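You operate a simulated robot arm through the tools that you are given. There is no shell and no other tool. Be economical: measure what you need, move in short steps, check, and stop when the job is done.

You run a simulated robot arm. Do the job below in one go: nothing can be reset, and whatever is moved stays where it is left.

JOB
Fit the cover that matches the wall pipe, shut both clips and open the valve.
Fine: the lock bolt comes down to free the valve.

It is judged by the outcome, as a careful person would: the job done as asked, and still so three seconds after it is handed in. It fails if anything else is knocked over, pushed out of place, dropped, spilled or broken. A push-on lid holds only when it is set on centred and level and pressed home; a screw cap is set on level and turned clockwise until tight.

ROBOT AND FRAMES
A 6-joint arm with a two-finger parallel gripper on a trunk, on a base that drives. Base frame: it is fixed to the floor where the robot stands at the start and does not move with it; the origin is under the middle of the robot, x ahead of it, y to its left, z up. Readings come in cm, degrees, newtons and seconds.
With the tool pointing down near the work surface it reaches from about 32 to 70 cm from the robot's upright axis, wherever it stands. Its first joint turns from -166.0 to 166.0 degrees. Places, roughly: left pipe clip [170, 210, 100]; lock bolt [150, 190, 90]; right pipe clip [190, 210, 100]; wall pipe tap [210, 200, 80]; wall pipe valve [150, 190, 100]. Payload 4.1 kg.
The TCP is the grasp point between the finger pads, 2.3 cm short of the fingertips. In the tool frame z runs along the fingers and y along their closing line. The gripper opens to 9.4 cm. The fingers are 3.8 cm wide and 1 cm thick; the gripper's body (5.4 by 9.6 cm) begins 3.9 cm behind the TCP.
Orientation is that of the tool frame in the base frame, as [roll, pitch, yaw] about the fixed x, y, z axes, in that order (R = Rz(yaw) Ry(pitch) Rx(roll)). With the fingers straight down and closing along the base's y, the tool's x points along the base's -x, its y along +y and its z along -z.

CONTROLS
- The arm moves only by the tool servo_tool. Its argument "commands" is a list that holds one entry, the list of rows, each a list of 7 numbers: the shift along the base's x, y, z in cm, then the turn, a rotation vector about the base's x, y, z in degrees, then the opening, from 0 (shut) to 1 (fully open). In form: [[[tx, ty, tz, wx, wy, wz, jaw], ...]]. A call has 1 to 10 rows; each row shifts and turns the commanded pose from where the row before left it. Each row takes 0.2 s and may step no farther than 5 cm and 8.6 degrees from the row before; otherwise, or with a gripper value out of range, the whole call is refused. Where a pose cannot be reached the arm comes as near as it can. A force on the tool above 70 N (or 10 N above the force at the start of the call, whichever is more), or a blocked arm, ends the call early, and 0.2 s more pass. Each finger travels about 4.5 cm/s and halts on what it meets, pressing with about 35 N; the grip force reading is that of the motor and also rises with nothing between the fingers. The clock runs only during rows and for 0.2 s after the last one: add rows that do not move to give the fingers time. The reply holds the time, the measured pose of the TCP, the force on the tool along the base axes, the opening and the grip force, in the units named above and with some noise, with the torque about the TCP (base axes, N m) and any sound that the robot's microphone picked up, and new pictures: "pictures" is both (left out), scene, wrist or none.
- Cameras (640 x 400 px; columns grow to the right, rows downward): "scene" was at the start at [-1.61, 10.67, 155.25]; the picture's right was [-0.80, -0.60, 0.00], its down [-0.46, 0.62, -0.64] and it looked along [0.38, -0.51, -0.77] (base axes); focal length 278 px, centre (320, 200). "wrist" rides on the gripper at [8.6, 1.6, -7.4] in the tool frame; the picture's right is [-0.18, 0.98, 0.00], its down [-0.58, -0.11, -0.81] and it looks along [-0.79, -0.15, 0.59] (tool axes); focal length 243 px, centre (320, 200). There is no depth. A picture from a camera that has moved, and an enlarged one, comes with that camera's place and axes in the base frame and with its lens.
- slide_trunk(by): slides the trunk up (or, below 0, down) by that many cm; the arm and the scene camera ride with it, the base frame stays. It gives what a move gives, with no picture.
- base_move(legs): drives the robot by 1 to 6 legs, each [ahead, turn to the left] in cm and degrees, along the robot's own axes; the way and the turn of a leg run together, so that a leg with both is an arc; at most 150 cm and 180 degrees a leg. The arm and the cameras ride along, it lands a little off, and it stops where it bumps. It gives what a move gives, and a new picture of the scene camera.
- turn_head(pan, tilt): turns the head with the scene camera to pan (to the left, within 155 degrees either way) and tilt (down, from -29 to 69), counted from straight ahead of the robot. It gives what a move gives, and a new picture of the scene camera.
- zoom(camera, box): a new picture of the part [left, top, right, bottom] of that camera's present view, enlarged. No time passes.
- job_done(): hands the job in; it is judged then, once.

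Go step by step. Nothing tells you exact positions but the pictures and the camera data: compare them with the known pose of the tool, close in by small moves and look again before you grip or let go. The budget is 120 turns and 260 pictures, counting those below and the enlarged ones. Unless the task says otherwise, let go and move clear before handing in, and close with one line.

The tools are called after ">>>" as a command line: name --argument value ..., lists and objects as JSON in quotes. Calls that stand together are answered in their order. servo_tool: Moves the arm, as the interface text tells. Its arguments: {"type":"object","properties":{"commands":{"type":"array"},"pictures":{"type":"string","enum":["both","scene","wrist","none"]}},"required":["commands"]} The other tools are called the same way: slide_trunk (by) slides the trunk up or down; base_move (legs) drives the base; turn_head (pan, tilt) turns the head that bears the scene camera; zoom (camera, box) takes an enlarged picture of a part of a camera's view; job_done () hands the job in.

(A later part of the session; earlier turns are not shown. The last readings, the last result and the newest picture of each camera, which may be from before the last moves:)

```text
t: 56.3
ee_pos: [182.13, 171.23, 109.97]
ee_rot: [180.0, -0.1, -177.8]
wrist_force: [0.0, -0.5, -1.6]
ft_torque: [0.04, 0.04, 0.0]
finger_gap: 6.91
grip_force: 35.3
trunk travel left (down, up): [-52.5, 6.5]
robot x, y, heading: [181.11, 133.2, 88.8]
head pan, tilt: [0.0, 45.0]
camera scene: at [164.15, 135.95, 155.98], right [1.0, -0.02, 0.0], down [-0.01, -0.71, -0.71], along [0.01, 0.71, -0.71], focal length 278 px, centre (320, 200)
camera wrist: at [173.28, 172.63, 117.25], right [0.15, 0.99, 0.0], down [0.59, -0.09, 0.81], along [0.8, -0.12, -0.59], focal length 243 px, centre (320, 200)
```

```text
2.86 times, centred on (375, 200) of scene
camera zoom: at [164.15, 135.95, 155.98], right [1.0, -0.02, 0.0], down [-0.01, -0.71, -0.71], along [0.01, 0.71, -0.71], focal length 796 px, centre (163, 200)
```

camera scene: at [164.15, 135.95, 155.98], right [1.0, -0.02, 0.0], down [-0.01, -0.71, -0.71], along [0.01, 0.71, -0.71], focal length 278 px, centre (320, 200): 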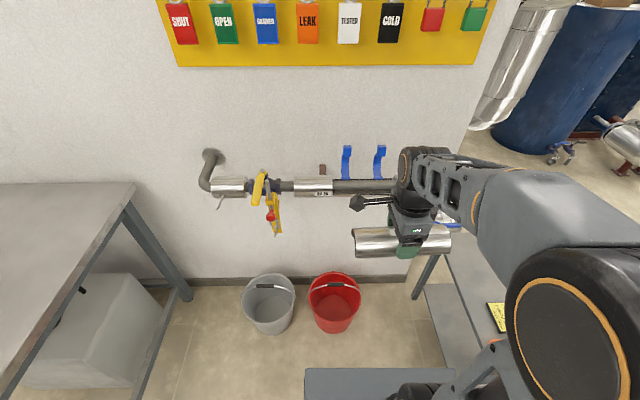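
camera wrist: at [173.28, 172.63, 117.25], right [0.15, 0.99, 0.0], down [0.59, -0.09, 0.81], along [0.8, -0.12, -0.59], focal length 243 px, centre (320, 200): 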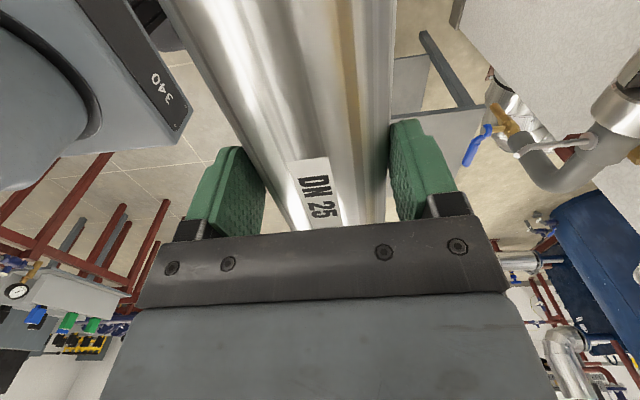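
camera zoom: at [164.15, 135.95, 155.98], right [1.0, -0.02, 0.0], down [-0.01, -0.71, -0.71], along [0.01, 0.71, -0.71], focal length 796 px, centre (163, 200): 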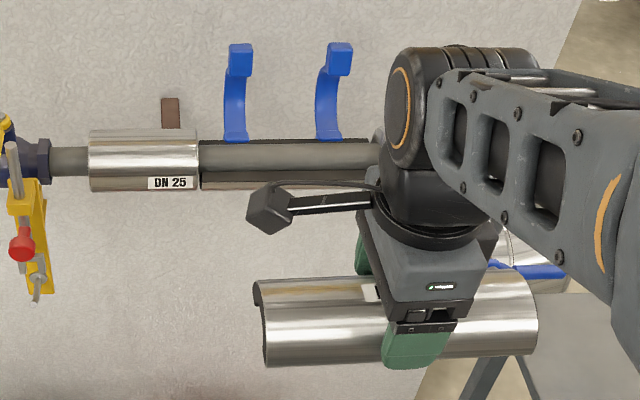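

The clip blocks stand at about y 206.9, z 106, which leaves the wrist camera box only about 1 cm if it stays on the left with its wall-side offset. Turning the tool the other way (yaw 0) puts the camera away from the wall, so I'll rotate back 178°.

>>> servo_tool --commands '[[[0, 0, 0, 0, 0, 8.5, 0.5], [0, 0, 0, 0, 0, 8.5, 0.5], [0, 0, 0, 0, 0, 8.5, 0.5], [0, 0, 0, 0, 0, 8.5, 0.5], [0, 0, 0, 0, 0, 8.5, 0.5], [0, 0, 0, 0, 0, 8.5, 0.5], [0, 0, 0, 0, 0, 8.5, 0.5], [0, 0, 0, 0, 0, 8.5, 0.5], [0, 0, 0, 0, 0, 8.5, 0.5], [0, 0, 0, 0, 0, 8.5, 0.5]]]' --pictures "none"

>>> servo_tool --commands '[[[0, 0, 0, 0, 0, 8.5, 0.5], [0, 0, 0, 0, 0, 8.5, 0.5], [0, 0, 0, 0, 0, 8.5, 0.5], [0, 0, 0, 0, 0, 8.5, 0.5], [0, 0, 0, 0, 0, 8.5, 0.5], [0, 0, 0, 0, 0, 8.5, 0.5], [0, 0, 0, 0, 0, 8.5, 0.5], [0, 0, 0, 0, 0, 8.5, 0.5], [0, 0, 0, 0, 0, 8.5, 0.5], [0, 0, 0, 0, 0, 8.5, 0.5]]]'

>>> zoom --camera "scene" --box '[285, 130, 465, 270]'

```text
t: 58.5
ee_pos: [182.13, 171.26, 110.03]
ee_rot: [180.0, 0.1, -92.5]
wrist_force: [0.0, 0.2, -1.0]
ft_torque: [0.01, 0.01, -0.02]
finger_gap: 6.89
grip_force: 35.0
trunk travel left (down, up): [-52.5, 6.5]
robot x, y, heading: [180.59, 133.64, 88.7]
head pan, tilt: [0.0, 45.0]
```

```text
t: 60.7
ee_pos: [182.08, 171.15, 109.85]
ee_rot: [-180.0, 0.0, -7.5]
wrist_force: [-0.5, -0.6, -1.8]
ft_torque: [0.03, -0.01, -0.03]
finger_gap: 6.88
grip_force: 35.3
trunk travel left (down, up): [-52.5, 6.5]
robot x, y, heading: [180.95, 133.38, 88.8]
head pan, tilt: [0.0, 45.0]
camera scene: at [164.15, 135.95, 155.98], right [1.0, -0.02, 0.0], down [-0.01, -0.71, -0.71], along [0.01, 0.71, -0.71], focal length 278 px, centre (320, 200)
camera wrist: at [190.37, 168.53, 117.21], right [-0.31, -0.95, 0.0], down [-0.56, 0.18, 0.81], along [-0.77, 0.25, -0.59], focal length 243 px, centre (320, 200)
```

scene: 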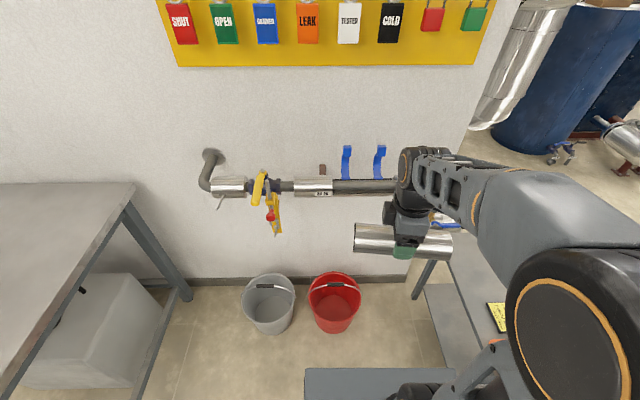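
wrist: 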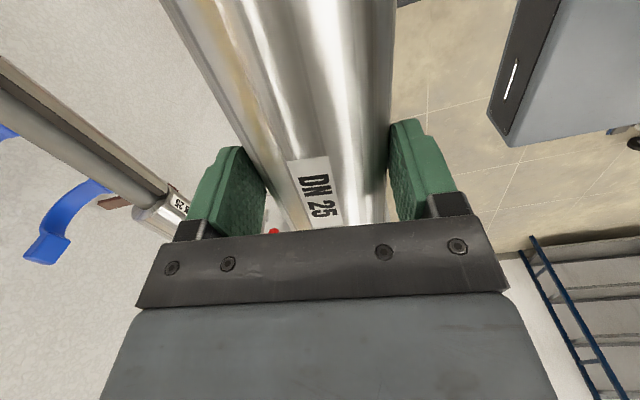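

```text
2.86 times, centred on (375, 200) of scene
camera zoom: at [164.15, 135.95, 155.98], right [1.0, -0.02, 0.0], down [-0.01, -0.71, -0.71], along [0.01, 0.71, -0.71], focal length 796 px, centre (163, 200)
```

zoom: 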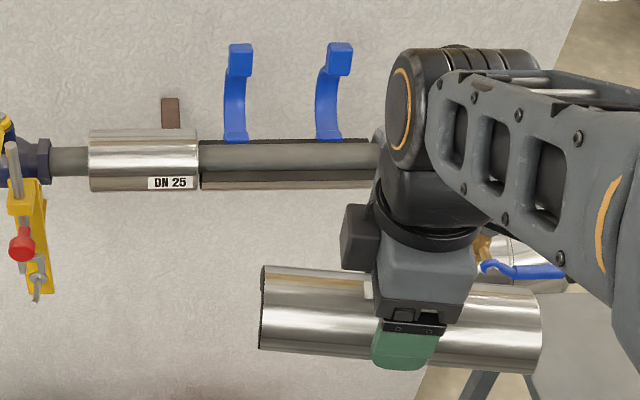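

Clearances look fine with this orientation. I'll square the tool up and move toward a spot just in front of and above the gap, then compare ends.

>>> servo_tool --commands '[[[0, 0, 0, 0, 0, 7.5, 0.5], [-1, 4, 0, 0, 0, 0, 0.5], [-1, 4, 0, 0, 0, 0, 0.5], [-0.7, 4, 0, 0, 0, 0, 0.5], [0, 4, 0, 0, 0, 0, 0.5], [0, 4, 0, 0, 0, 0, 0.5], [0, 3, 0, 0, 0, 0, 0.5], [0, 0, 0, 0, 0, 0, 0.5]]]'

>>> zoom --camera "scene" --box '[290, 100, 450, 220]'

>>> zoom --camera "wrist" --box '[0, 0, 400, 250]'

```text
t: 62.5
ee_pos: [179.39, 194.4, 109.88]
ee_rot: [180.0, 0.1, -0.2]
wrist_force: [0.1, 0.5, -1.1]
ft_torque: [0.04, 0.01, 0.0]
finger_gap: 6.9
grip_force: 34.4
trunk travel left (down, up): [-52.5, 6.5]
robot x, y, heading: [180.85, 133.32, 89.0]
head pan, tilt: [0.0, 45.0]
camera scene: at [164.15, 135.96, 155.98], right [1.0, -0.02, 0.0], down [-0.01, -0.71, -0.71], along [0.01, 0.71, -0.71], focal length 278 px, centre (320, 200)
camera wrist: at [187.96, 192.7, 117.22], right [-0.19, -0.98, 0.0], down [-0.58, 0.11, 0.81], along [-0.79, 0.15, -0.59], focal length 243 px, centre (320, 200)
```

scene: 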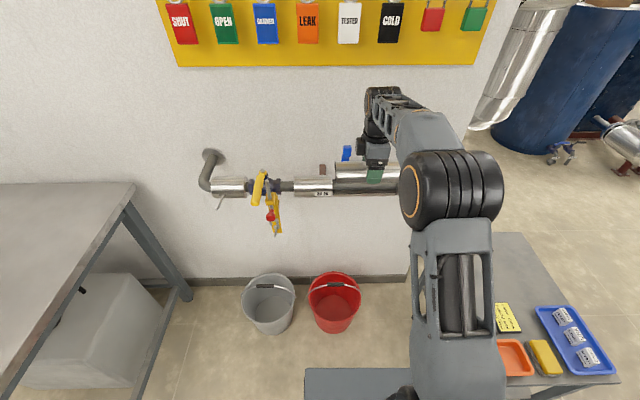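
wrist: 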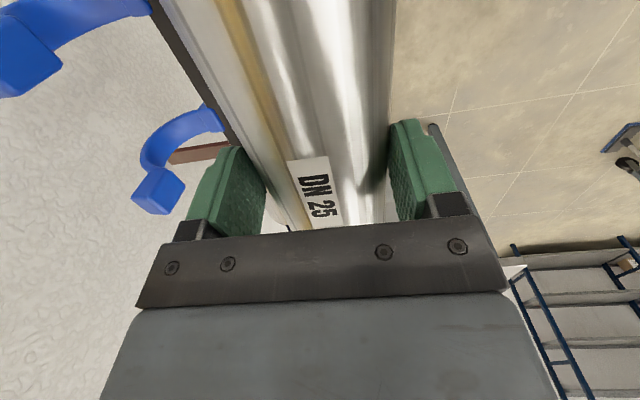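

```text
3.33 times, centred on (370, 160) of scene
camera zoom: at [164.15, 135.96, 155.98], right [1.0, -0.02, 0.0], down [-0.01, -0.71, -0.71], along [0.01, 0.71, -0.71], focal length 928 px, centre (153, 333)
```

zoom: 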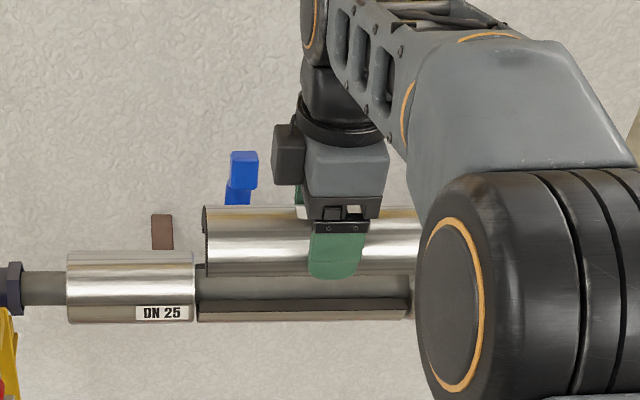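

```text
1.60 times, centred on (200, 125) of wrist
camera zoom: at [187.96, 192.7, 117.22], right [-0.19, -0.98, 0.0], down [-0.58, 0.11, 0.81], along [-0.79, 0.15, -0.59], focal length 388 px, centre (512, 320)
```

zoom: 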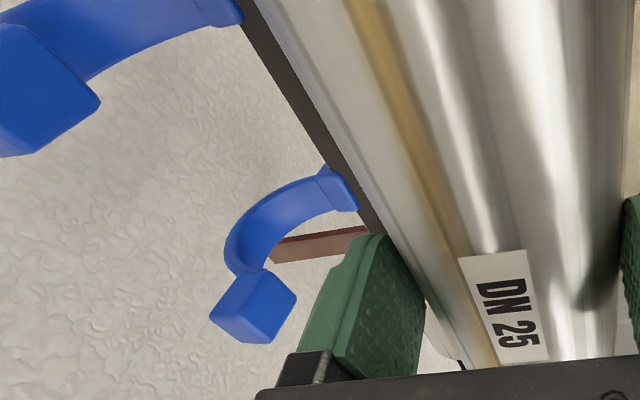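

The cover sits parallel to the pipe and the ends nearly line up. I estimate the axis at y≈202.6, z≈95.4. I'll move over the pipe and lower to a hover with the rim around z 101.

>>> servo_tool --commands '[[[0.1, 4, 0, 0, 0, 0, 0.5], [0.1, 4.1, 0, 0, 0, 0, 0.5], [0, 0, -3, 0, 0, 0, 0.5], [0, 0, -3, 0, 0, 0, 0.5], [0, 0, 0, 0, 0, 0, 0.5]]]'

>>> zoom --camera "scene" --box '[300, 120, 428, 216]'

>>> zoom --camera "wrist" --box '[0, 0, 400, 250]'

```text
t: 63.7
ee_pos: [179.53, 202.03, 103.51]
ee_rot: [-180.0, 0.0, -0.2]
wrist_force: [0.6, 0.2, -1.6]
ft_torque: [-0.02, 0.0, 0.02]
finger_gap: 6.88
grip_force: 35.1
out of reach, approached as far as the arm can: row 2
trunk travel left (down, up): [-52.5, 6.5]
robot x, y, heading: [181.18, 133.38, 88.9]
head pan, tilt: [0.0, 45.0]
camera scene: at [164.15, 136.0, 155.98], right [1.0, -0.02, 0.0], down [-0.01, -0.71, -0.71], along [0.01, 0.71, -0.71], focal length 278 px, centre (320, 200)
camera wrist: at [188.23, 200.33, 110.87], right [-0.19, -0.98, 0.0], down [-0.58, 0.11, 0.81], along [-0.79, 0.15, -0.59], focal length 243 px, centre (320, 200)
```

scene: 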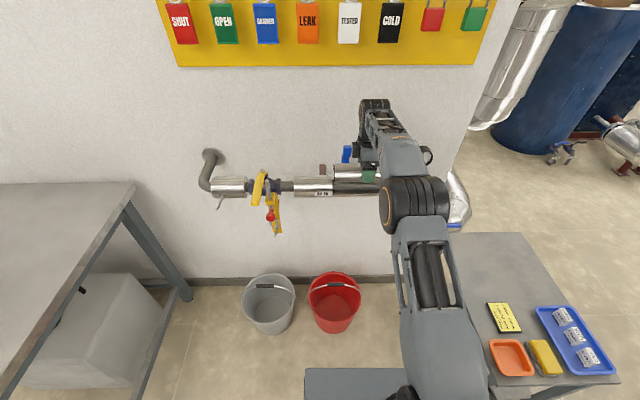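
wrist: 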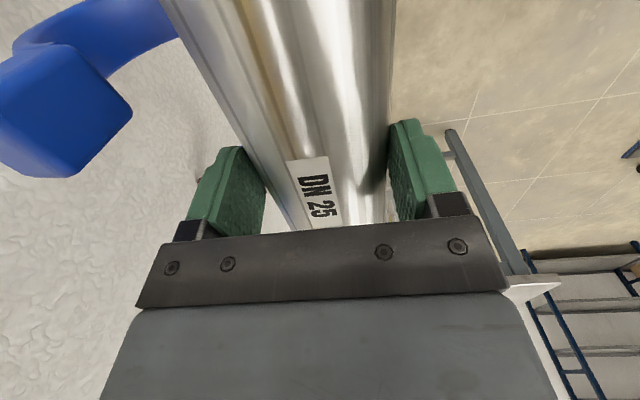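

```text
4.17 times, centred on (364, 168) of scene
camera zoom: at [164.15, 136.0, 155.98], right [1.0, -0.02, 0.0], down [-0.01, -0.71, -0.71], along [0.01, 0.71, -0.71], focal length 1160 px, centre (137, 333)
```

zoom: 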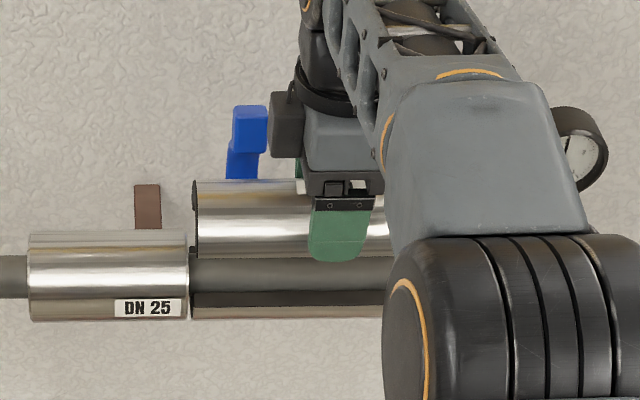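

```text
1.60 times, centred on (200, 125) of wrist
camera zoom: at [188.23, 200.33, 110.87], right [-0.19, -0.98, 0.0], down [-0.58, 0.11, 0.81], along [-0.79, 0.15, -0.59], focal length 388 px, centre (512, 320)
```

zoom: 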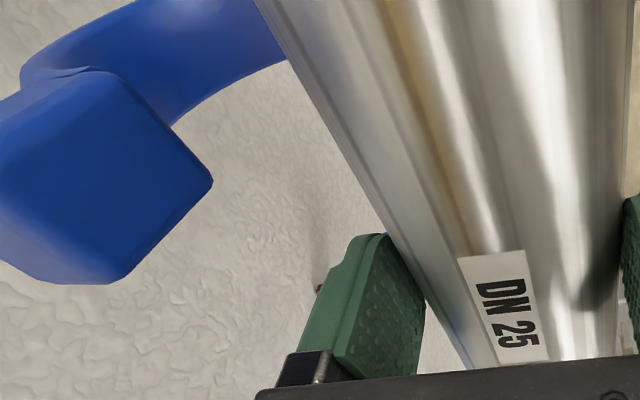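

The left ends line up well (cover about 0.3 cm clear of the section end at TCP x 179.5), but the arm is at the edge of its reach. I'll back the arm off and drive 8 cm closer.

>>> servo_tool --commands '[[[0, 0, 3, 0, 0, 0, 0.5], [0, -1, 3, 0, 0, 0, 0.5], [0, -4.5, 1, 0, 0, 0, 0.5], [0, -4.5, 0, 0, 0, 0, 0.5], [0, -4, 0, 0, 0, 0, 0.5], [0, -3, 0, 0, 0, 0, 0.5], [0, 0, 0, 0, 0, 0, 0.5]]]' --pictures "none"

>>> base_move --legs '[[8, 0]]'

```text
t: 65.3
ee_pos: [179.39, 184.59, 110.58]
ee_rot: [-180.0, 0.0, -0.2]
wrist_force: [-0.1, 0.4, -1.3]
ft_torque: [-0.02, 0.01, 0.01]
finger_gap: 6.89
grip_force: 34.8
trunk travel left (down, up): [-52.5, 6.5]
robot x, y, heading: [181.01, 133.32, 88.9]
head pan, tilt: [0.0, 45.0]
```

```text
t: 66.4
ee_pos: [179.57, 192.81, 110.46]
ee_rot: [179.9, 0.0, -0.1]
wrist_force: [0.0, 0.1, -1.3]
ft_torque: [-0.02, -0.01, 0.03]
finger_gap: 6.9
grip_force: 35.0
trunk travel left (down, up): [-52.5, 6.5]
robot x, y, heading: [181.33, 141.24, 88.8]
head pan, tilt: [0.0, 45.0]
camera scene: at [164.32, 144.09, 155.97], right [1.0, -0.02, 0.0], down [-0.01, -0.71, -0.71], along [0.01, 0.71, -0.71], focal length 278 px, centre (320, 200)
```

scene: 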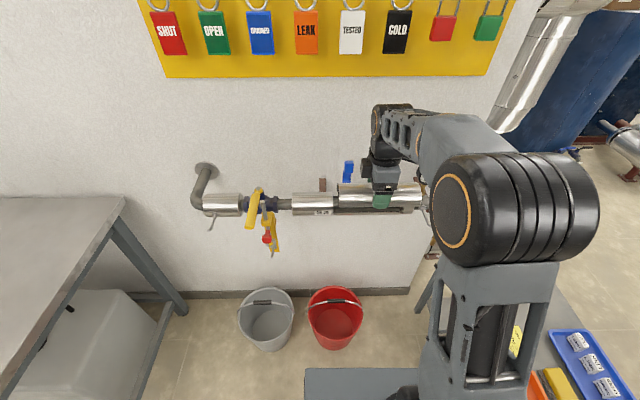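

>>> servo_tool --commands '[[[-0.05, 4.5, 0, 0, 0, 0, 0.5], [0, 4, 0, 0, 0, 0, 0.5], [0, 1.3, -1, 0, 0, 0, 0.5], [0, 0, -3, 0, 0, 0, 0.5], [0, 0, -3, 0, 0, 0, 0.5], [0, 0, 0, 0, 0, 0, 0.5]]]'

>>> zoom --camera "scene" --box '[290, 135, 450, 235]'

>>> zoom --camera "wrist" --box '[0, 0, 400, 250]'

```text
t: 67.8
ee_pos: [179.67, 202.5, 103.57]
ee_rot: [-180.0, 0.0, -0.3]
wrist_force: [-0.3, -0.1, -1.6]
ft_torque: [0.0, -0.02, -0.02]
finger_gap: 6.9
grip_force: 34.6
trunk travel left (down, up): [-52.5, 6.5]
robot x, y, heading: [181.03, 140.95, 88.9]
head pan, tilt: [0.0, 45.0]
camera scene: at [164.32, 144.0, 155.98], right [1.0, -0.02, 0.0], down [-0.01, -0.71, -0.71], along [0.01, 0.71, -0.71], focal length 278 px, centre (320, 200)
camera wrist: at [188.22, 200.92, 110.99], right [-0.19, -0.98, 0.0], down [-0.58, 0.11, 0.81], along [-0.79, 0.15, -0.59], focal length 243 px, centre (320, 200)
```

scene: 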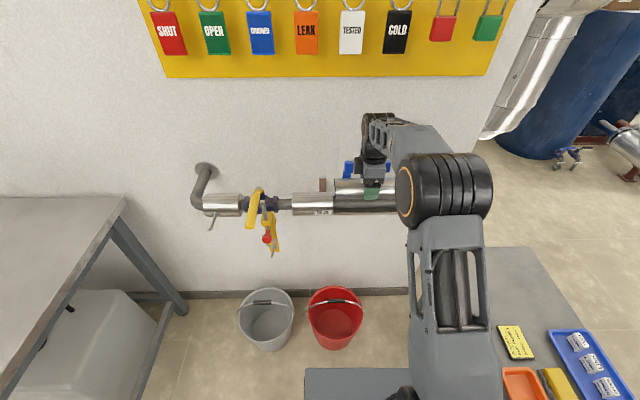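
wrist: 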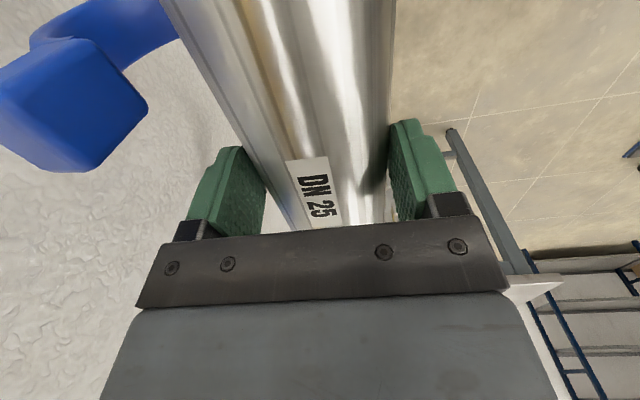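

```text
4.00 times, centred on (370, 185) of scene
camera zoom: at [164.32, 144.0, 155.98], right [1.0, -0.02, 0.0], down [-0.01, -0.71, -0.71], along [0.01, 0.71, -0.71], focal length 1114 px, centre (120, 260)
```

zoom: 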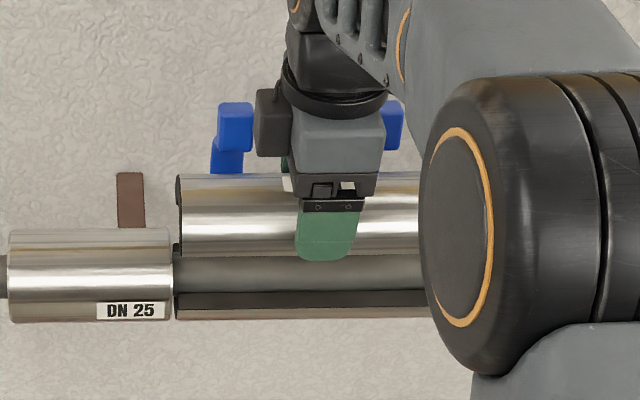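

```text
1.60 times, centred on (200, 125) of wrist
camera zoom: at [188.22, 200.92, 110.99], right [-0.19, -0.98, 0.0], down [-0.58, 0.11, 0.81], along [-0.79, 0.15, -0.59], focal length 388 px, centre (512, 320)
```

zoom: 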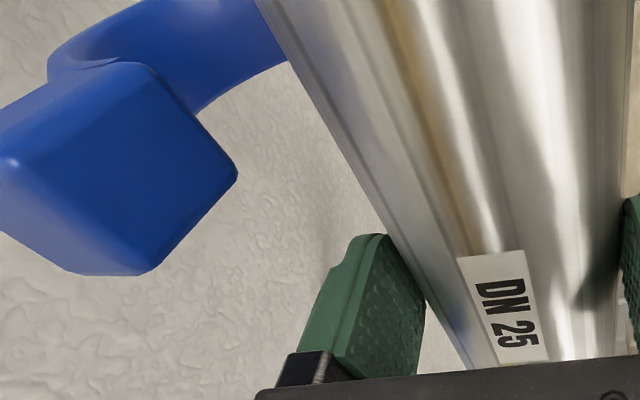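

Alignment looks right: axis near y 202.6, z 95.6, and the left clearance is about 0.3 cm. I'll lower in small steps, watching the wrist box next to the left clip.

>>> servo_tool --commands '[[[-0.1, 0, -1, 0, 0, 0.2, 0.5], [0, 0, -1, 0, 0, 0, 0.5], [0, 0, -0.8, 0, 0, 0, 0.5], [0, 0, 0, 0, 0, 0, 0.5]]]'

>>> zoom --camera "scene" --box '[310, 140, 430, 220]'

```text
t: 68.8
ee_pos: [179.49, 202.47, 100.7]
ee_rot: [-180.0, 0.0, 0.0]
wrist_force: [-0.2, -0.5, -1.0]
ft_torque: [-0.02, 0.01, -0.03]
finger_gap: 6.88
grip_force: 35.5
trunk travel left (down, up): [-52.5, 6.5]
robot x, y, heading: [181.55, 141.23, 88.7]
head pan, tilt: [0.0, 45.0]
camera scene: at [164.32, 144.0, 155.98], right [1.0, -0.02, 0.0], down [-0.01, -0.71, -0.71], along [0.01, 0.71, -0.71], focal length 278 px, centre (320, 200)
camera wrist: at [188.02, 200.97, 108.12], right [-0.18, -0.98, 0.0], down [-0.58, 0.11, 0.81], along [-0.79, 0.15, -0.59], focal length 243 px, centre (320, 200)
```

scene: 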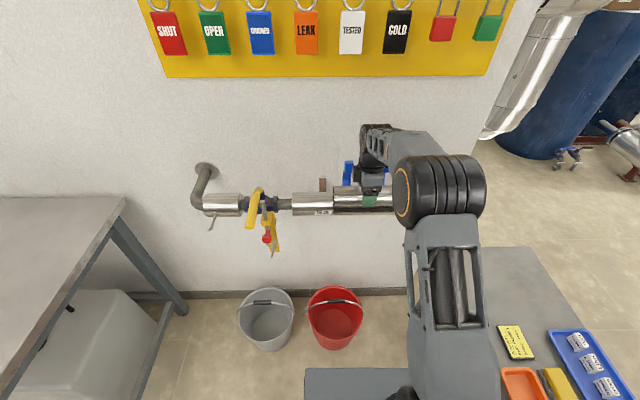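
wrist: 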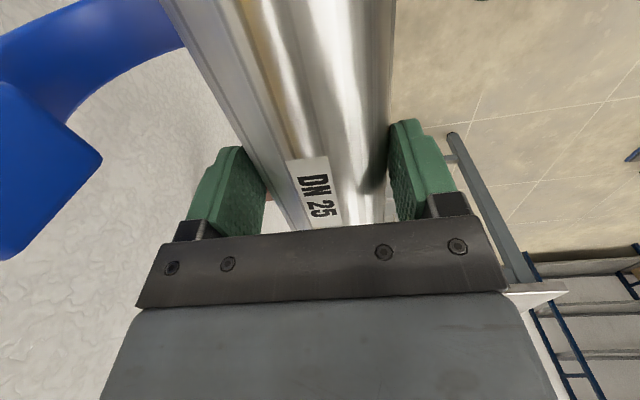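

```text
5.00 times, centred on (370, 180) of scene
camera zoom: at [164.32, 144.0, 155.98], right [1.0, -0.02, 0.0], down [-0.01, -0.71, -0.71], along [0.01, 0.71, -0.71], focal length 1392 px, centre (70, 300)
```

zoom: 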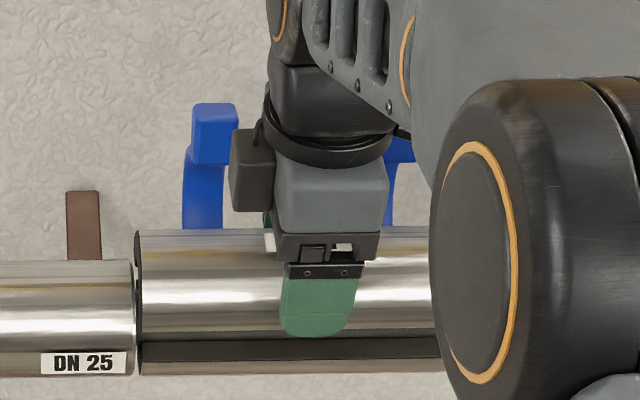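

>>> servo_tool --commands '[[[0, 0, -0.7, 0, 0, 0, 0.5], [0, 0, -0.7, 0, 0, 0, 0.5], [0, 0, -0.4, 0, 0, 0, 0.5], [0, 0, 0, 0, 0, 0, 0.5]]]' --pictures "wrist"

>>> zoom --camera "scene" --box '[310, 140, 430, 220]'

```text
t: 69.8
ee_pos: [179.43, 202.67, 98.86]
ee_rot: [-180.0, -0.1, 0.1]
wrist_force: [0.5, -0.2, -2.0]
ft_torque: [0.01, -0.03, 0.01]
finger_gap: 6.88
grip_force: 34.9
trunk travel left (down, up): [-52.5, 6.5]
robot x, y, heading: [181.52, 141.18, 88.7]
head pan, tilt: [0.0, 45.0]
camera wrist: at [187.98, 201.01, 106.3], right [-0.18, -0.98, 0.0], down [-0.58, 0.11, 0.81], along [-0.79, 0.15, -0.59], focal length 243 px, centre (320, 200)
```

wrist: 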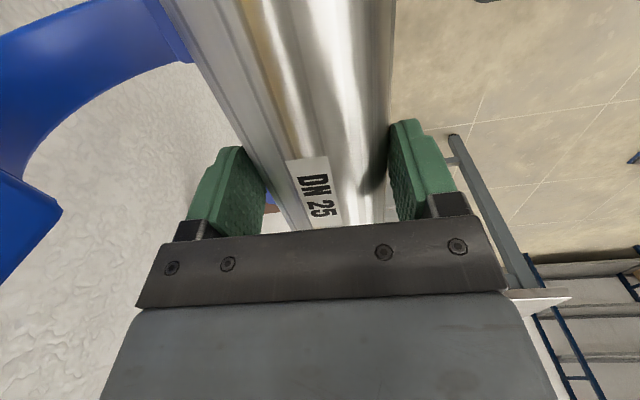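

```text
5.00 times, centred on (370, 180) of scene
camera zoom: at [164.32, 144.0, 155.98], right [1.0, -0.02, 0.0], down [-0.01, -0.71, -0.71], along [0.01, 0.71, -0.71], focal length 1392 px, centre (70, 300)
```

zoom: 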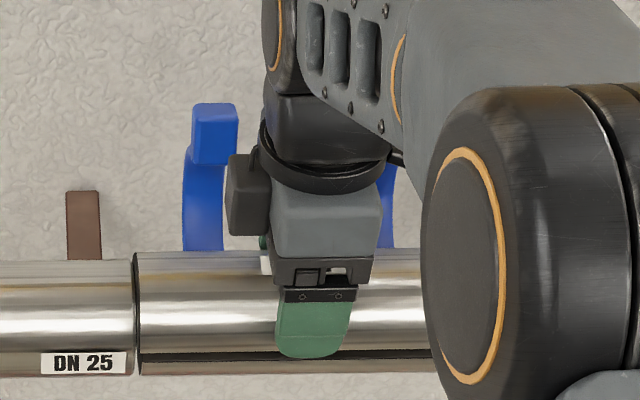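

About 0.7 cm left to go. I'm lowering gently and watching the force.

>>> servo_tool --commands '[[[0, 0, -0.3, 0, 0, 0, 0.5], [0, 0, -0.2, 0, 0, 0, 0.5], [0, 0, -0.15, 0, 0, 0, 0.5], [0, 0, 0, 0, 0, 0, 0.5]]]' --pictures "none"

>>> zoom --camera "scene" --box '[310, 140, 430, 220]'

```text
t: 70.8
ee_pos: [179.43, 202.54, 98.69]
ee_rot: [-179.6, -0.1, 0.0]
wrist_force: [-0.6, 2.5, 26.9]
ft_torque: [0.67, 0.28, -0.07]
finger_gap: 6.86
grip_force: 35.1
trunk travel left (down, up): [-52.5, 6.5]
robot x, y, heading: [181.16, 141.36, 89.0]
head pan, tilt: [0.0, 45.0]
```

```text
5.00 times, centred on (370, 180) of scene
camera zoom: at [164.31, 143.74, 156.01], right [1.0, -0.02, 0.0], down [-0.01, -0.71, -0.71], along [0.01, 0.71, -0.71], focal length 1392 px, centre (70, 300)
```

zoom: 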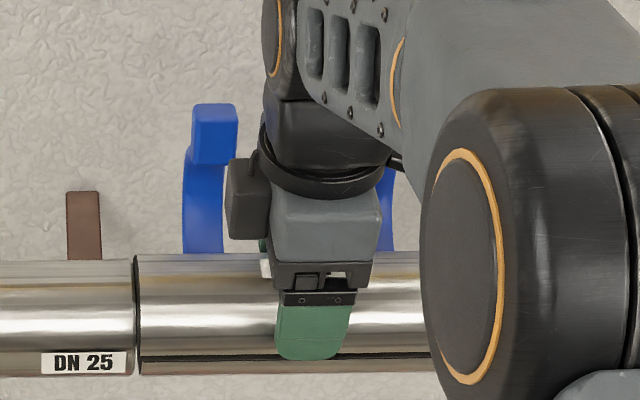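

Contact came about 0.5 cm early, with the reaction on the back (wall) side and a +y push. That suggests the cover is slightly too far forward and its back inner edge is on the pipe. I'll lift a little, shift 0.3 cm toward the wall and try again.

>>> servo_tool --commands '[[[0, 0, 0.8, 0, 0, 0, 0.5], [0, 0.3, 0, 0, 0, 0, 0.5], [0, 0, -0.4, 0, 0, 0, 0.5], [0, 0, -0.3, 0, 0, 0, 0.5], [0, 0, -0.15, 0, 0, 0, 0.5], [0, 0, 0, 0, 0, 0, 0.5]]]' --pictures "none"

>>> zoom --camera "scene" --box '[310, 140, 430, 220]'

```text
t: 72.2
ee_pos: [179.52, 202.79, 98.36]
ee_rot: [-179.9, 0.0, -0.1]
wrist_force: [0.3, 0.6, 8.1]
ft_torque: [0.16, -0.27, -0.03]
finger_gap: 6.88
grip_force: 35.4
trunk travel left (down, up): [-52.5, 6.5]
robot x, y, heading: [181.29, 141.4, 89.0]
head pan, tilt: [0.0, 45.0]
```

```text
5.00 times, centred on (370, 180) of scene
camera zoom: at [164.32, 143.9, 155.99], right [1.0, -0.02, 0.0], down [-0.01, -0.71, -0.71], along [0.02, 0.71, -0.71], focal length 1392 px, centre (70, 300)
```

zoom: 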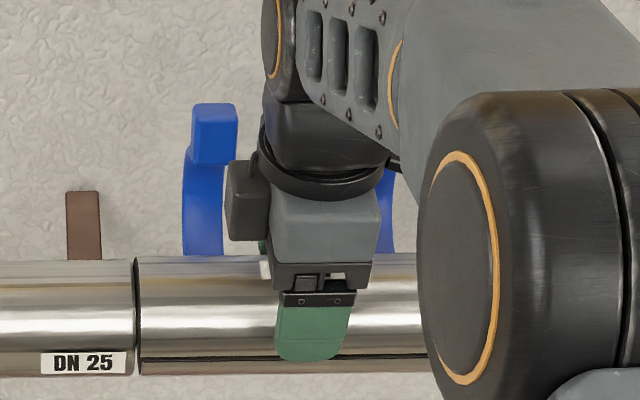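

That helped: it's 0.3 cm lower with less force. I'll continue with a slight further shift toward the wall.

>>> servo_tool --commands '[[[0, 0, 0.2, 0, 0, 0, 0.5], [0, 0.12, 0, 0, 0, 0, 0.5], [0, 0, -0.3, 0, 0, 0, 0.5], [0, 0, -0.2, 0, 0, 0, 0.5], [0, 0, -0.1, 0, 0, 0, 0.5], [0, 0, 0, 0, 0, 0, 0.5]]]' --pictures "none"

>>> zoom --camera "scene" --box '[310, 140, 430, 220]'

```text
t: 73.6
ee_pos: [179.43, 202.92, 97.86]
ee_rot: [180.0, 0.0, 0.1]
wrist_force: [-0.2, 0.3, -1.6]
ft_torque: [-0.01, 0.01, -0.03]
finger_gap: 6.85
grip_force: 34.6
trunk travel left (down, up): [-52.5, 6.5]
robot x, y, heading: [181.1, 141.11, 88.7]
head pan, tilt: [0.0, 45.0]
```

```text
5.00 times, centred on (370, 180) of scene
camera zoom: at [164.32, 144.0, 155.98], right [1.0, -0.02, 0.0], down [-0.01, -0.71, -0.71], along [0.01, 0.71, -0.71], focal length 1392 px, centre (70, 300)
```

zoom: 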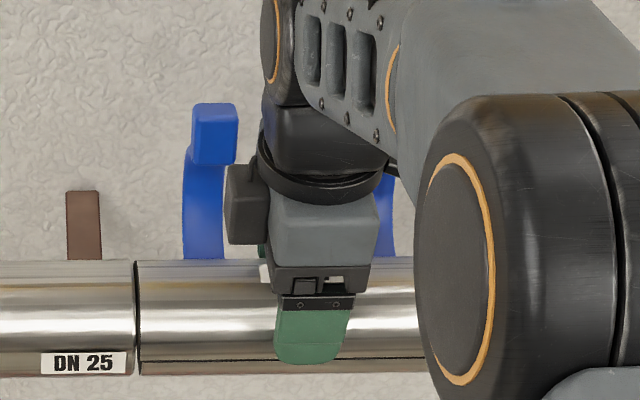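

Free again and nearly flush. I'm lowering the last bit until it seats.

>>> servo_tool --commands '[[[0, 0, -0.15, 0, 0, 0, 0.5], [0, 0, -0.15, 0, 0, 0, 0.5], [0, 0, -0.1, 0, 0, 0, 0.5], [0, 0, 0, 0, 0, 0, 0.5]]]' --pictures "none"

>>> zoom --camera "scene" --box '[310, 140, 430, 220]'

```text
t: 74.6
ee_pos: [179.44, 203.05, 97.73]
ee_rot: [-179.7, -0.1, 0.0]
wrist_force: [-0.6, 1.1, 19.2]
ft_torque: [0.68, -0.23, 0.09]
finger_gap: 6.87
grip_force: 34.5
trunk travel left (down, up): [-52.5, 6.5]
robot x, y, heading: [180.69, 141.41, 88.8]
head pan, tilt: [0.0, 45.0]
```

```text
5.00 times, centred on (370, 180) of scene
camera zoom: at [164.32, 143.79, 156.01], right [1.0, -0.02, 0.0], down [-0.01, -0.71, -0.71], along [0.01, 0.71, -0.71], focal length 1392 px, centre (70, 300)
```

zoom: 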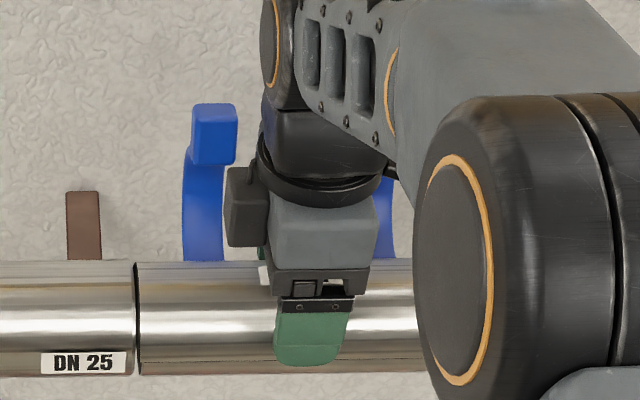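

The cover is flush, with the seam closed and the ends aligned. I'll release gently, back off straight up a little and check.

>>> servo_tool --commands '[[[0, 0, 0.2, 0, 0, 0, 0.8], [0, 0, 0, 0, 0, 0, 0.85], [0, 0, 0, 0, 0, 0, 0.85], [0, 0, 0.8, 0, 0, 0, 0.85], [0, 0, 1.5, 0, 0, 0, 0.85], [0, 0, 2, 0, 0, 0, 0.85], [0, 0, 0, 0, 0, 0, 0.85]]]' --pictures "wrist"

>>> zoom --camera "scene" --box '[310, 140, 430, 220]'

```text
t: 76.2
ee_pos: [179.36, 202.97, 101.95]
ee_rot: [179.9, 0.0, 0.0]
wrist_force: [-0.1, -0.2, -0.4]
ft_torque: [-0.01, 0.0, -0.01]
finger_gap: 8.0
grip_force: 0.0
trunk travel left (down, up): [-52.5, 6.5]
robot x, y, heading: [181.04, 141.18, 88.7]
head pan, tilt: [0.0, 45.0]
camera wrist: at [187.95, 201.39, 109.4], right [-0.18, -0.98, 0.0], down [-0.58, 0.11, 0.81], along [-0.79, 0.15, -0.59], focal length 243 px, centre (320, 200)
```

wrist: 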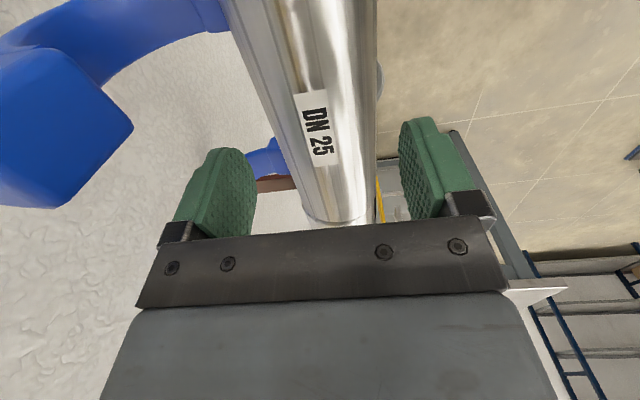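

```text
5.00 times, centred on (370, 180) of scene
camera zoom: at [164.32, 143.97, 155.98], right [1.0, -0.02, 0.0], down [-0.01, -0.71, -0.71], along [0.01, 0.71, -0.71], focal length 1392 px, centre (70, 300)
```

zoom: 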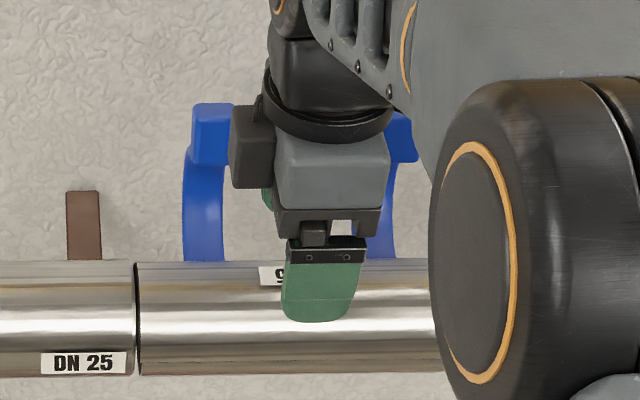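

The cover is seated. I'll withdraw up and back and turn the tool to yaw -90, so the fingers can take each clip block by its sides and swing it over.

>>> servo_tool --commands '[[[0, 0, 4, 0, 0, 0, 0.85], [0, 0, 4.5, 0, 0, 0, 0.85], [0, -3, 3.5, 0, 0, 0, 0.85], [0, -4.8, 0, 0, 0, 0, 0.85], [0, -4.8, 0, 0, 0, 0, 0.85], [0, -4.8, 0, 0, 0, -8.5, 0.85], [0, -4.5, 0, 0, 0, -8.5, 0.85], [0, 0, 0, 0, 0, -8.5, 0.85], [0, 0, 0, 0, 0, -8.5, 0.85], [0, 0, 0, 0, 0, -8.5, 0.85]]]' --pictures "none"

>>> servo_tool --commands '[[[0, 0, 0, 0, 0, -8.5, 0.6], [0, 0, 0, 0, 0, -8.5, 0.6], [0, 0, 0, 0, 0, -8.5, 0.6], [0, 0, 0, 0, 0, -8.5, 0.6], [0, 0, 0, 0, 0, -8.5, 0.6], [0, 0, 0, 0, 0, -5, 0.6], [0, 0, 0, 0, 0, 0, 0.6]]]'

>>> zoom --camera "scene" --box '[290, 135, 450, 235]'

>>> zoom --camera "wrist" --box '[0, 0, 640, 400]'

```text
t: 78.4
ee_pos: [179.55, 180.99, 113.86]
ee_rot: [180.0, 0.0, -42.6]
wrist_force: [0.1, 0.0, -0.4]
ft_torque: [0.01, 0.01, 0.02]
finger_gap: 8.0
grip_force: 0.1
trunk travel left (down, up): [-52.5, 6.5]
robot x, y, heading: [181.28, 140.77, 88.9]
head pan, tilt: [0.0, 45.0]
```

```text
t: 80.0
ee_pos: [179.44, 180.99, 113.9]
ee_rot: [-179.9, 0.0, -90.1]
wrist_force: [-0.3, 1.0, 0.1]
ft_torque: [-0.02, 0.01, 0.01]
finger_gap: 5.62
grip_force: 0.0
trunk travel left (down, up): [-52.5, 6.5]
robot x, y, heading: [181.5, 141.48, 88.7]
head pan, tilt: [0.0, 45.0]
camera scene: at [164.32, 143.98, 155.98], right [1.0, -0.02, 0.0], down [-0.01, -0.71, -0.71], along [0.01, 0.71, -0.71], focal length 278 px, centre (320, 200)
camera wrist: at [177.75, 172.43, 121.35], right [-0.98, 0.19, 0.0], down [0.11, 0.58, 0.81], along [0.15, 0.79, -0.59], focal length 243 px, centre (320, 200)
```

scene: 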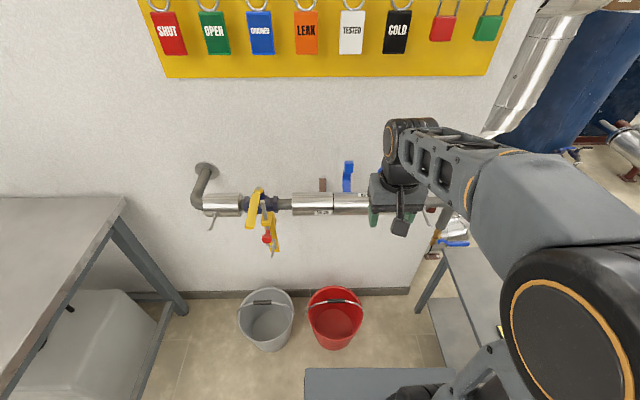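
wrist: 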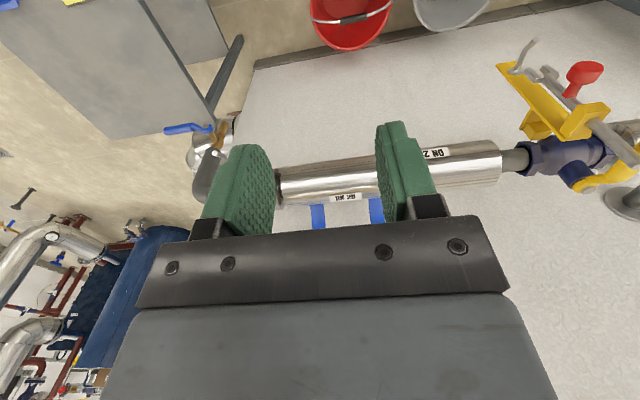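

```text
4.00 times, centred on (370, 185) of scene
camera zoom: at [164.32, 143.98, 155.98], right [1.0, -0.02, 0.0], down [-0.01, -0.71, -0.71], along [0.01, 0.71, -0.71], focal length 1114 px, centre (120, 260)
```

zoom: 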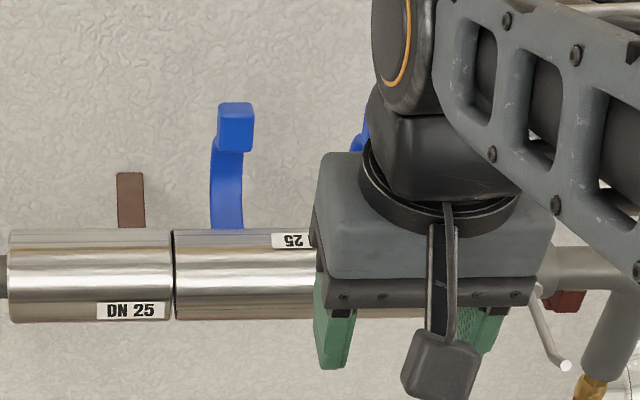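

```text
1.00 times, centred on (320, 200) of wrist
camera zoom: at [177.75, 172.43, 121.35], right [-0.98, 0.19, 0.0], down [0.11, 0.58, 0.81], along [0.15, 0.79, -0.59], focal length 243 px, centre (320, 200)
```

zoom: 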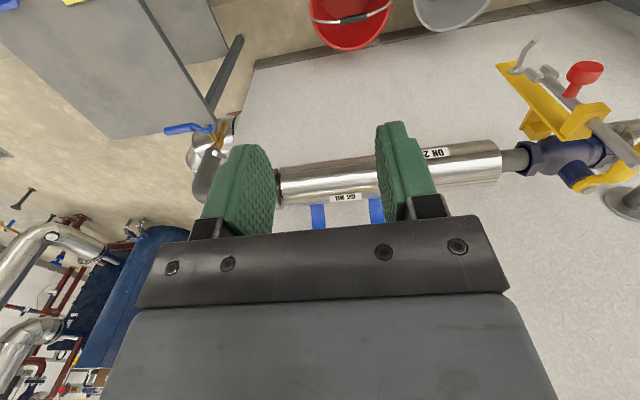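

Clip 1's block is at about (173.7, 207, 106) and 2.7 cm wide. I'll move above it with fingers open to about 5.6 cm and look.

>>> servo_tool --commands '[[[-1.2, 4.5, 0, 0, 0, 0, 0.6], [-1.2, 4.5, 0, 0, 0, 0, 0.6], [-1.2, 4.5, 0, 0, 0, 0, 0.6], [-1.2, 4.5, 0, 0, 0, 0, 0.6], [-0.9, 4.5, 0, 0, 0, 0, 0.6], [0, 3.5, 0, 0, 0, 0, 0.6], [0, 0, -2, 0, 0, 0, 0.6], [0, 0, 0, 0, 0, 0, 0.6]]]'

>>> zoom --camera "scene" --box '[290, 135, 450, 235]'

```text
t: 81.8
ee_pos: [173.76, 207.18, 111.98]
ee_rot: [179.9, 0.1, -90.0]
wrist_force: [-0.2, 0.4, -0.2]
ft_torque: [0.05, 0.0, -0.02]
finger_gap: 5.63
grip_force: 0.1
trunk travel left (down, up): [-52.5, 6.5]
robot x, y, heading: [180.97, 141.32, 88.8]
head pan, tilt: [0.0, 45.0]
camera scene: at [164.32, 143.96, 155.98], right [1.0, -0.02, 0.0], down [-0.01, -0.71, -0.71], along [0.01, 0.71, -0.71], focal length 278 px, centre (320, 200)
camera wrist: at [171.98, 198.5, 119.38], right [-0.98, 0.18, 0.0], down [0.11, 0.58, 0.81], along [0.15, 0.79, -0.59], focal length 243 px, centre (320, 200)
```

scene: 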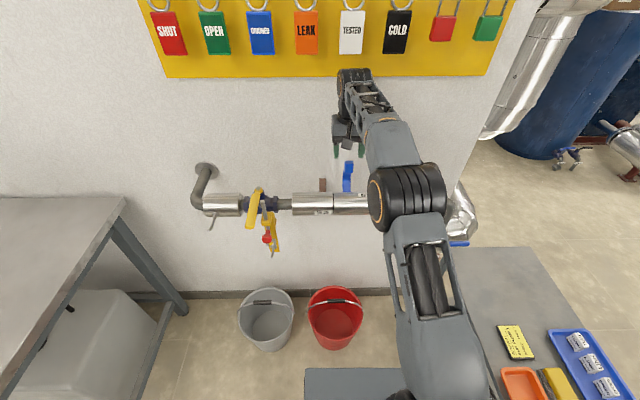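
wrist: 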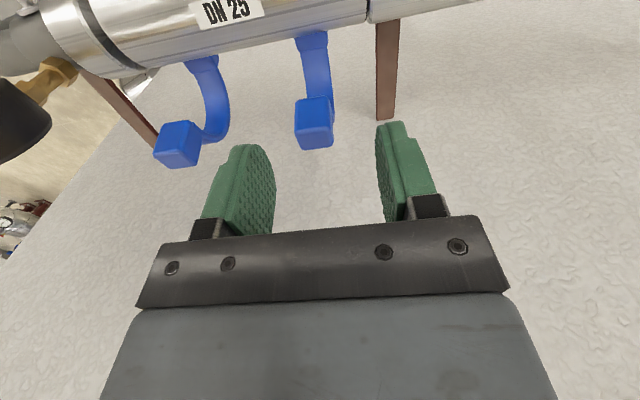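

```text
4.00 times, centred on (370, 185) of scene
camera zoom: at [164.32, 143.96, 155.98], right [1.0, -0.02, 0.0], down [-0.01, -0.71, -0.71], along [0.01, 0.71, -0.71], focal length 1114 px, centre (120, 260)
```

zoom: 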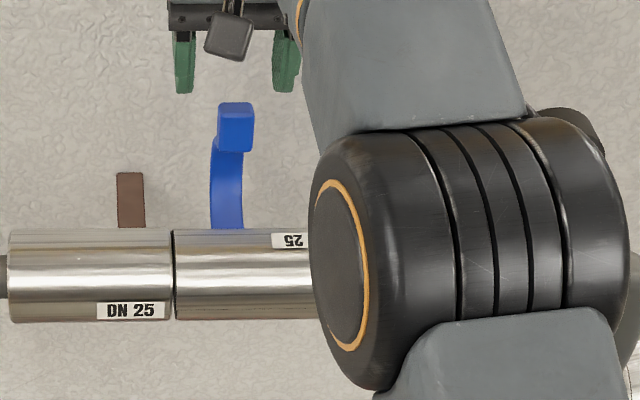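

The clip block triangulates to about (174.0, 208.2, 105.4). I'll adjust, descend around it, then grip lightly.

>>> servo_tool --commands '[[[0.3, 1.0, 0, 0, 0, 0, 0.6], [0, 0, -2.2, 0, 0, 0, 0.6], [0, 0, -2.2, 0, 0, 0, 0.6], [0, 0, -1.6, 0, 0, 0, 0.6], [0, 0, 0, 0, 0, 0, 0.6]]]'

>>> zoom --camera "scene" --box '[290, 135, 450, 235]'

```text
t: 83.0
ee_pos: [174.01, 208.1, 105.84]
ee_rot: [179.9, 0.1, -89.9]
wrist_force: [-1.2, 0.9, -0.3]
ft_torque: [0.02, -0.03, -0.01]
finger_gap: 5.65
grip_force: 0.0
trunk travel left (down, up): [-52.5, 6.5]
robot x, y, heading: [181.08, 141.15, 88.5]
head pan, tilt: [0.0, 45.0]
camera scene: at [164.32, 143.98, 155.98], right [1.0, -0.02, 0.0], down [-0.01, -0.71, -0.71], along [0.01, 0.71, -0.71], focal length 278 px, centre (320, 200)
camera wrist: at [172.4, 199.51, 113.29], right [-0.98, 0.18, 0.0], down [0.11, 0.58, 0.81], along [0.15, 0.79, -0.59], focal length 243 px, centre (320, 200)
```

scene: 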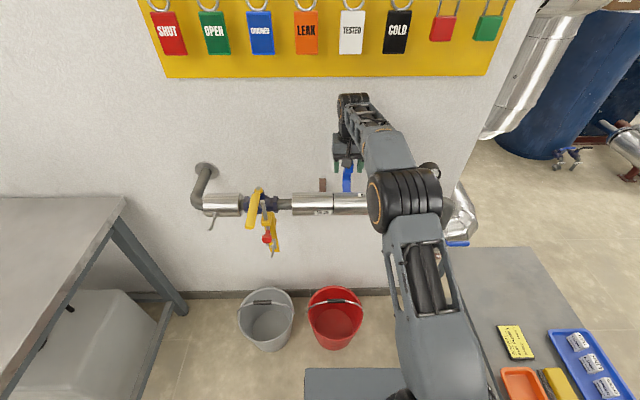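
wrist: 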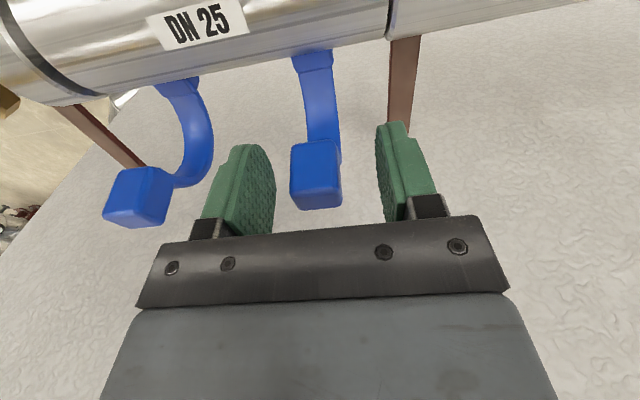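

```text
4.00 times, centred on (370, 185) of scene
camera zoom: at [164.32, 143.98, 155.98], right [1.0, -0.02, 0.0], down [-0.01, -0.71, -0.71], along [0.01, 0.71, -0.71], focal length 1114 px, centre (120, 260)
```

zoom: 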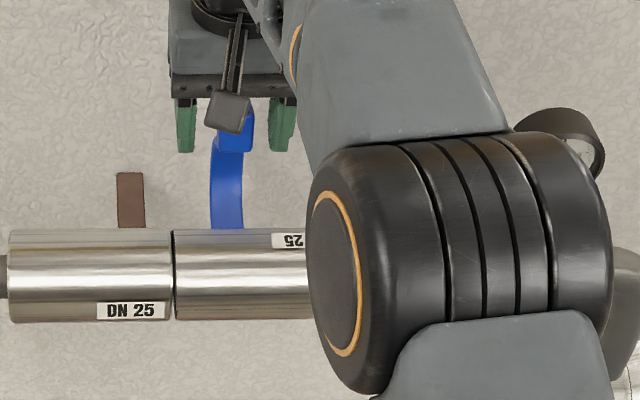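

The block is centred between the fingers. I'll raise a little so only the tips hold it, which keeps the fingers off the cover as it swings, then grip.

>>> servo_tool --commands '[[[0, 0, 0.8, 0, 0, 0, 0.6], [0, 0, 0, 0, 0, 0, 0.2], [0, 0, 0, 0, 0, 0, 0.1], [0, 0, 0, 0, 0, 0, 0.1], [0, 0, 0, 0, 0, 0, 0.1]]]' --pictures "wrist"

```text
t: 84.2
ee_pos: [174.56, 208.11, 106.85]
ee_rot: [179.9, 0.0, -90.1]
wrist_force: [19.6, 0.8, -0.2]
ft_torque: [0.13, -0.37, -0.32]
finger_gap: 2.56
grip_force: 45.3
trunk travel left (down, up): [-52.5, 6.5]
robot x, y, heading: [180.74, 141.62, 88.6]
head pan, tilt: [0.0, 45.0]
camera wrist: at [172.78, 199.48, 114.17], right [-0.98, 0.19, 0.0], down [0.11, 0.58, 0.81], along [0.15, 0.79, -0.59], focal length 243 px, centre (320, 200)
```

wrist: 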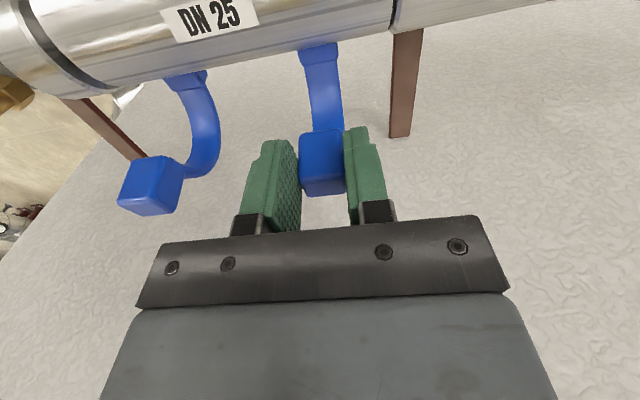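

Gripped, with some side load, so I'll recentre +0.6 in x and start the swing along the arc.

>>> servo_tool --commands '[[[0.6, 0, 0, 0, 0, 0, 0.1], [0, -1.3, 0.1, 0, 0, 0, 0.1], [0, -1.65, -0.14, 0, 0, 0, 0.1], [0, 0, 0, 0, 0, 0, 0.1]]]' --pictures "wrist"

```text
t: 85.2
ee_pos: [174.64, 205.2, 106.9]
ee_rot: [-180.0, 0.2, -89.9]
wrist_force: [-1.6, 11.4, 8.9]
ft_torque: [1.56, 0.04, 0.02]
finger_gap: 2.52
grip_force: 44.7
trunk travel left (down, up): [-52.5, 6.5]
robot x, y, heading: [180.96, 141.25, 88.8]
head pan, tilt: [0.0, 45.0]
camera wrist: at [172.84, 196.58, 114.28], right [-0.98, 0.18, 0.0], down [0.11, 0.58, 0.81], along [0.15, 0.79, -0.59], focal length 243 px, centre (320, 200)
```

wrist: 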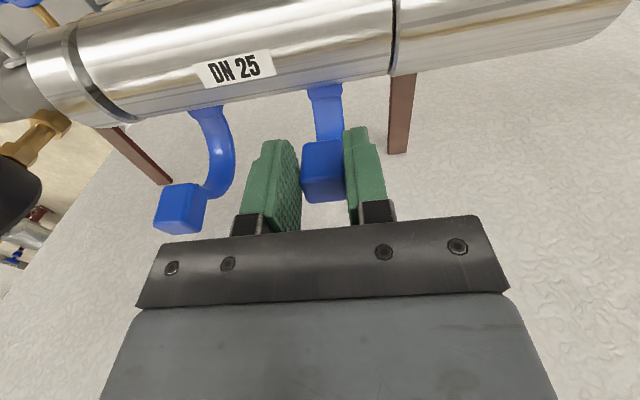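

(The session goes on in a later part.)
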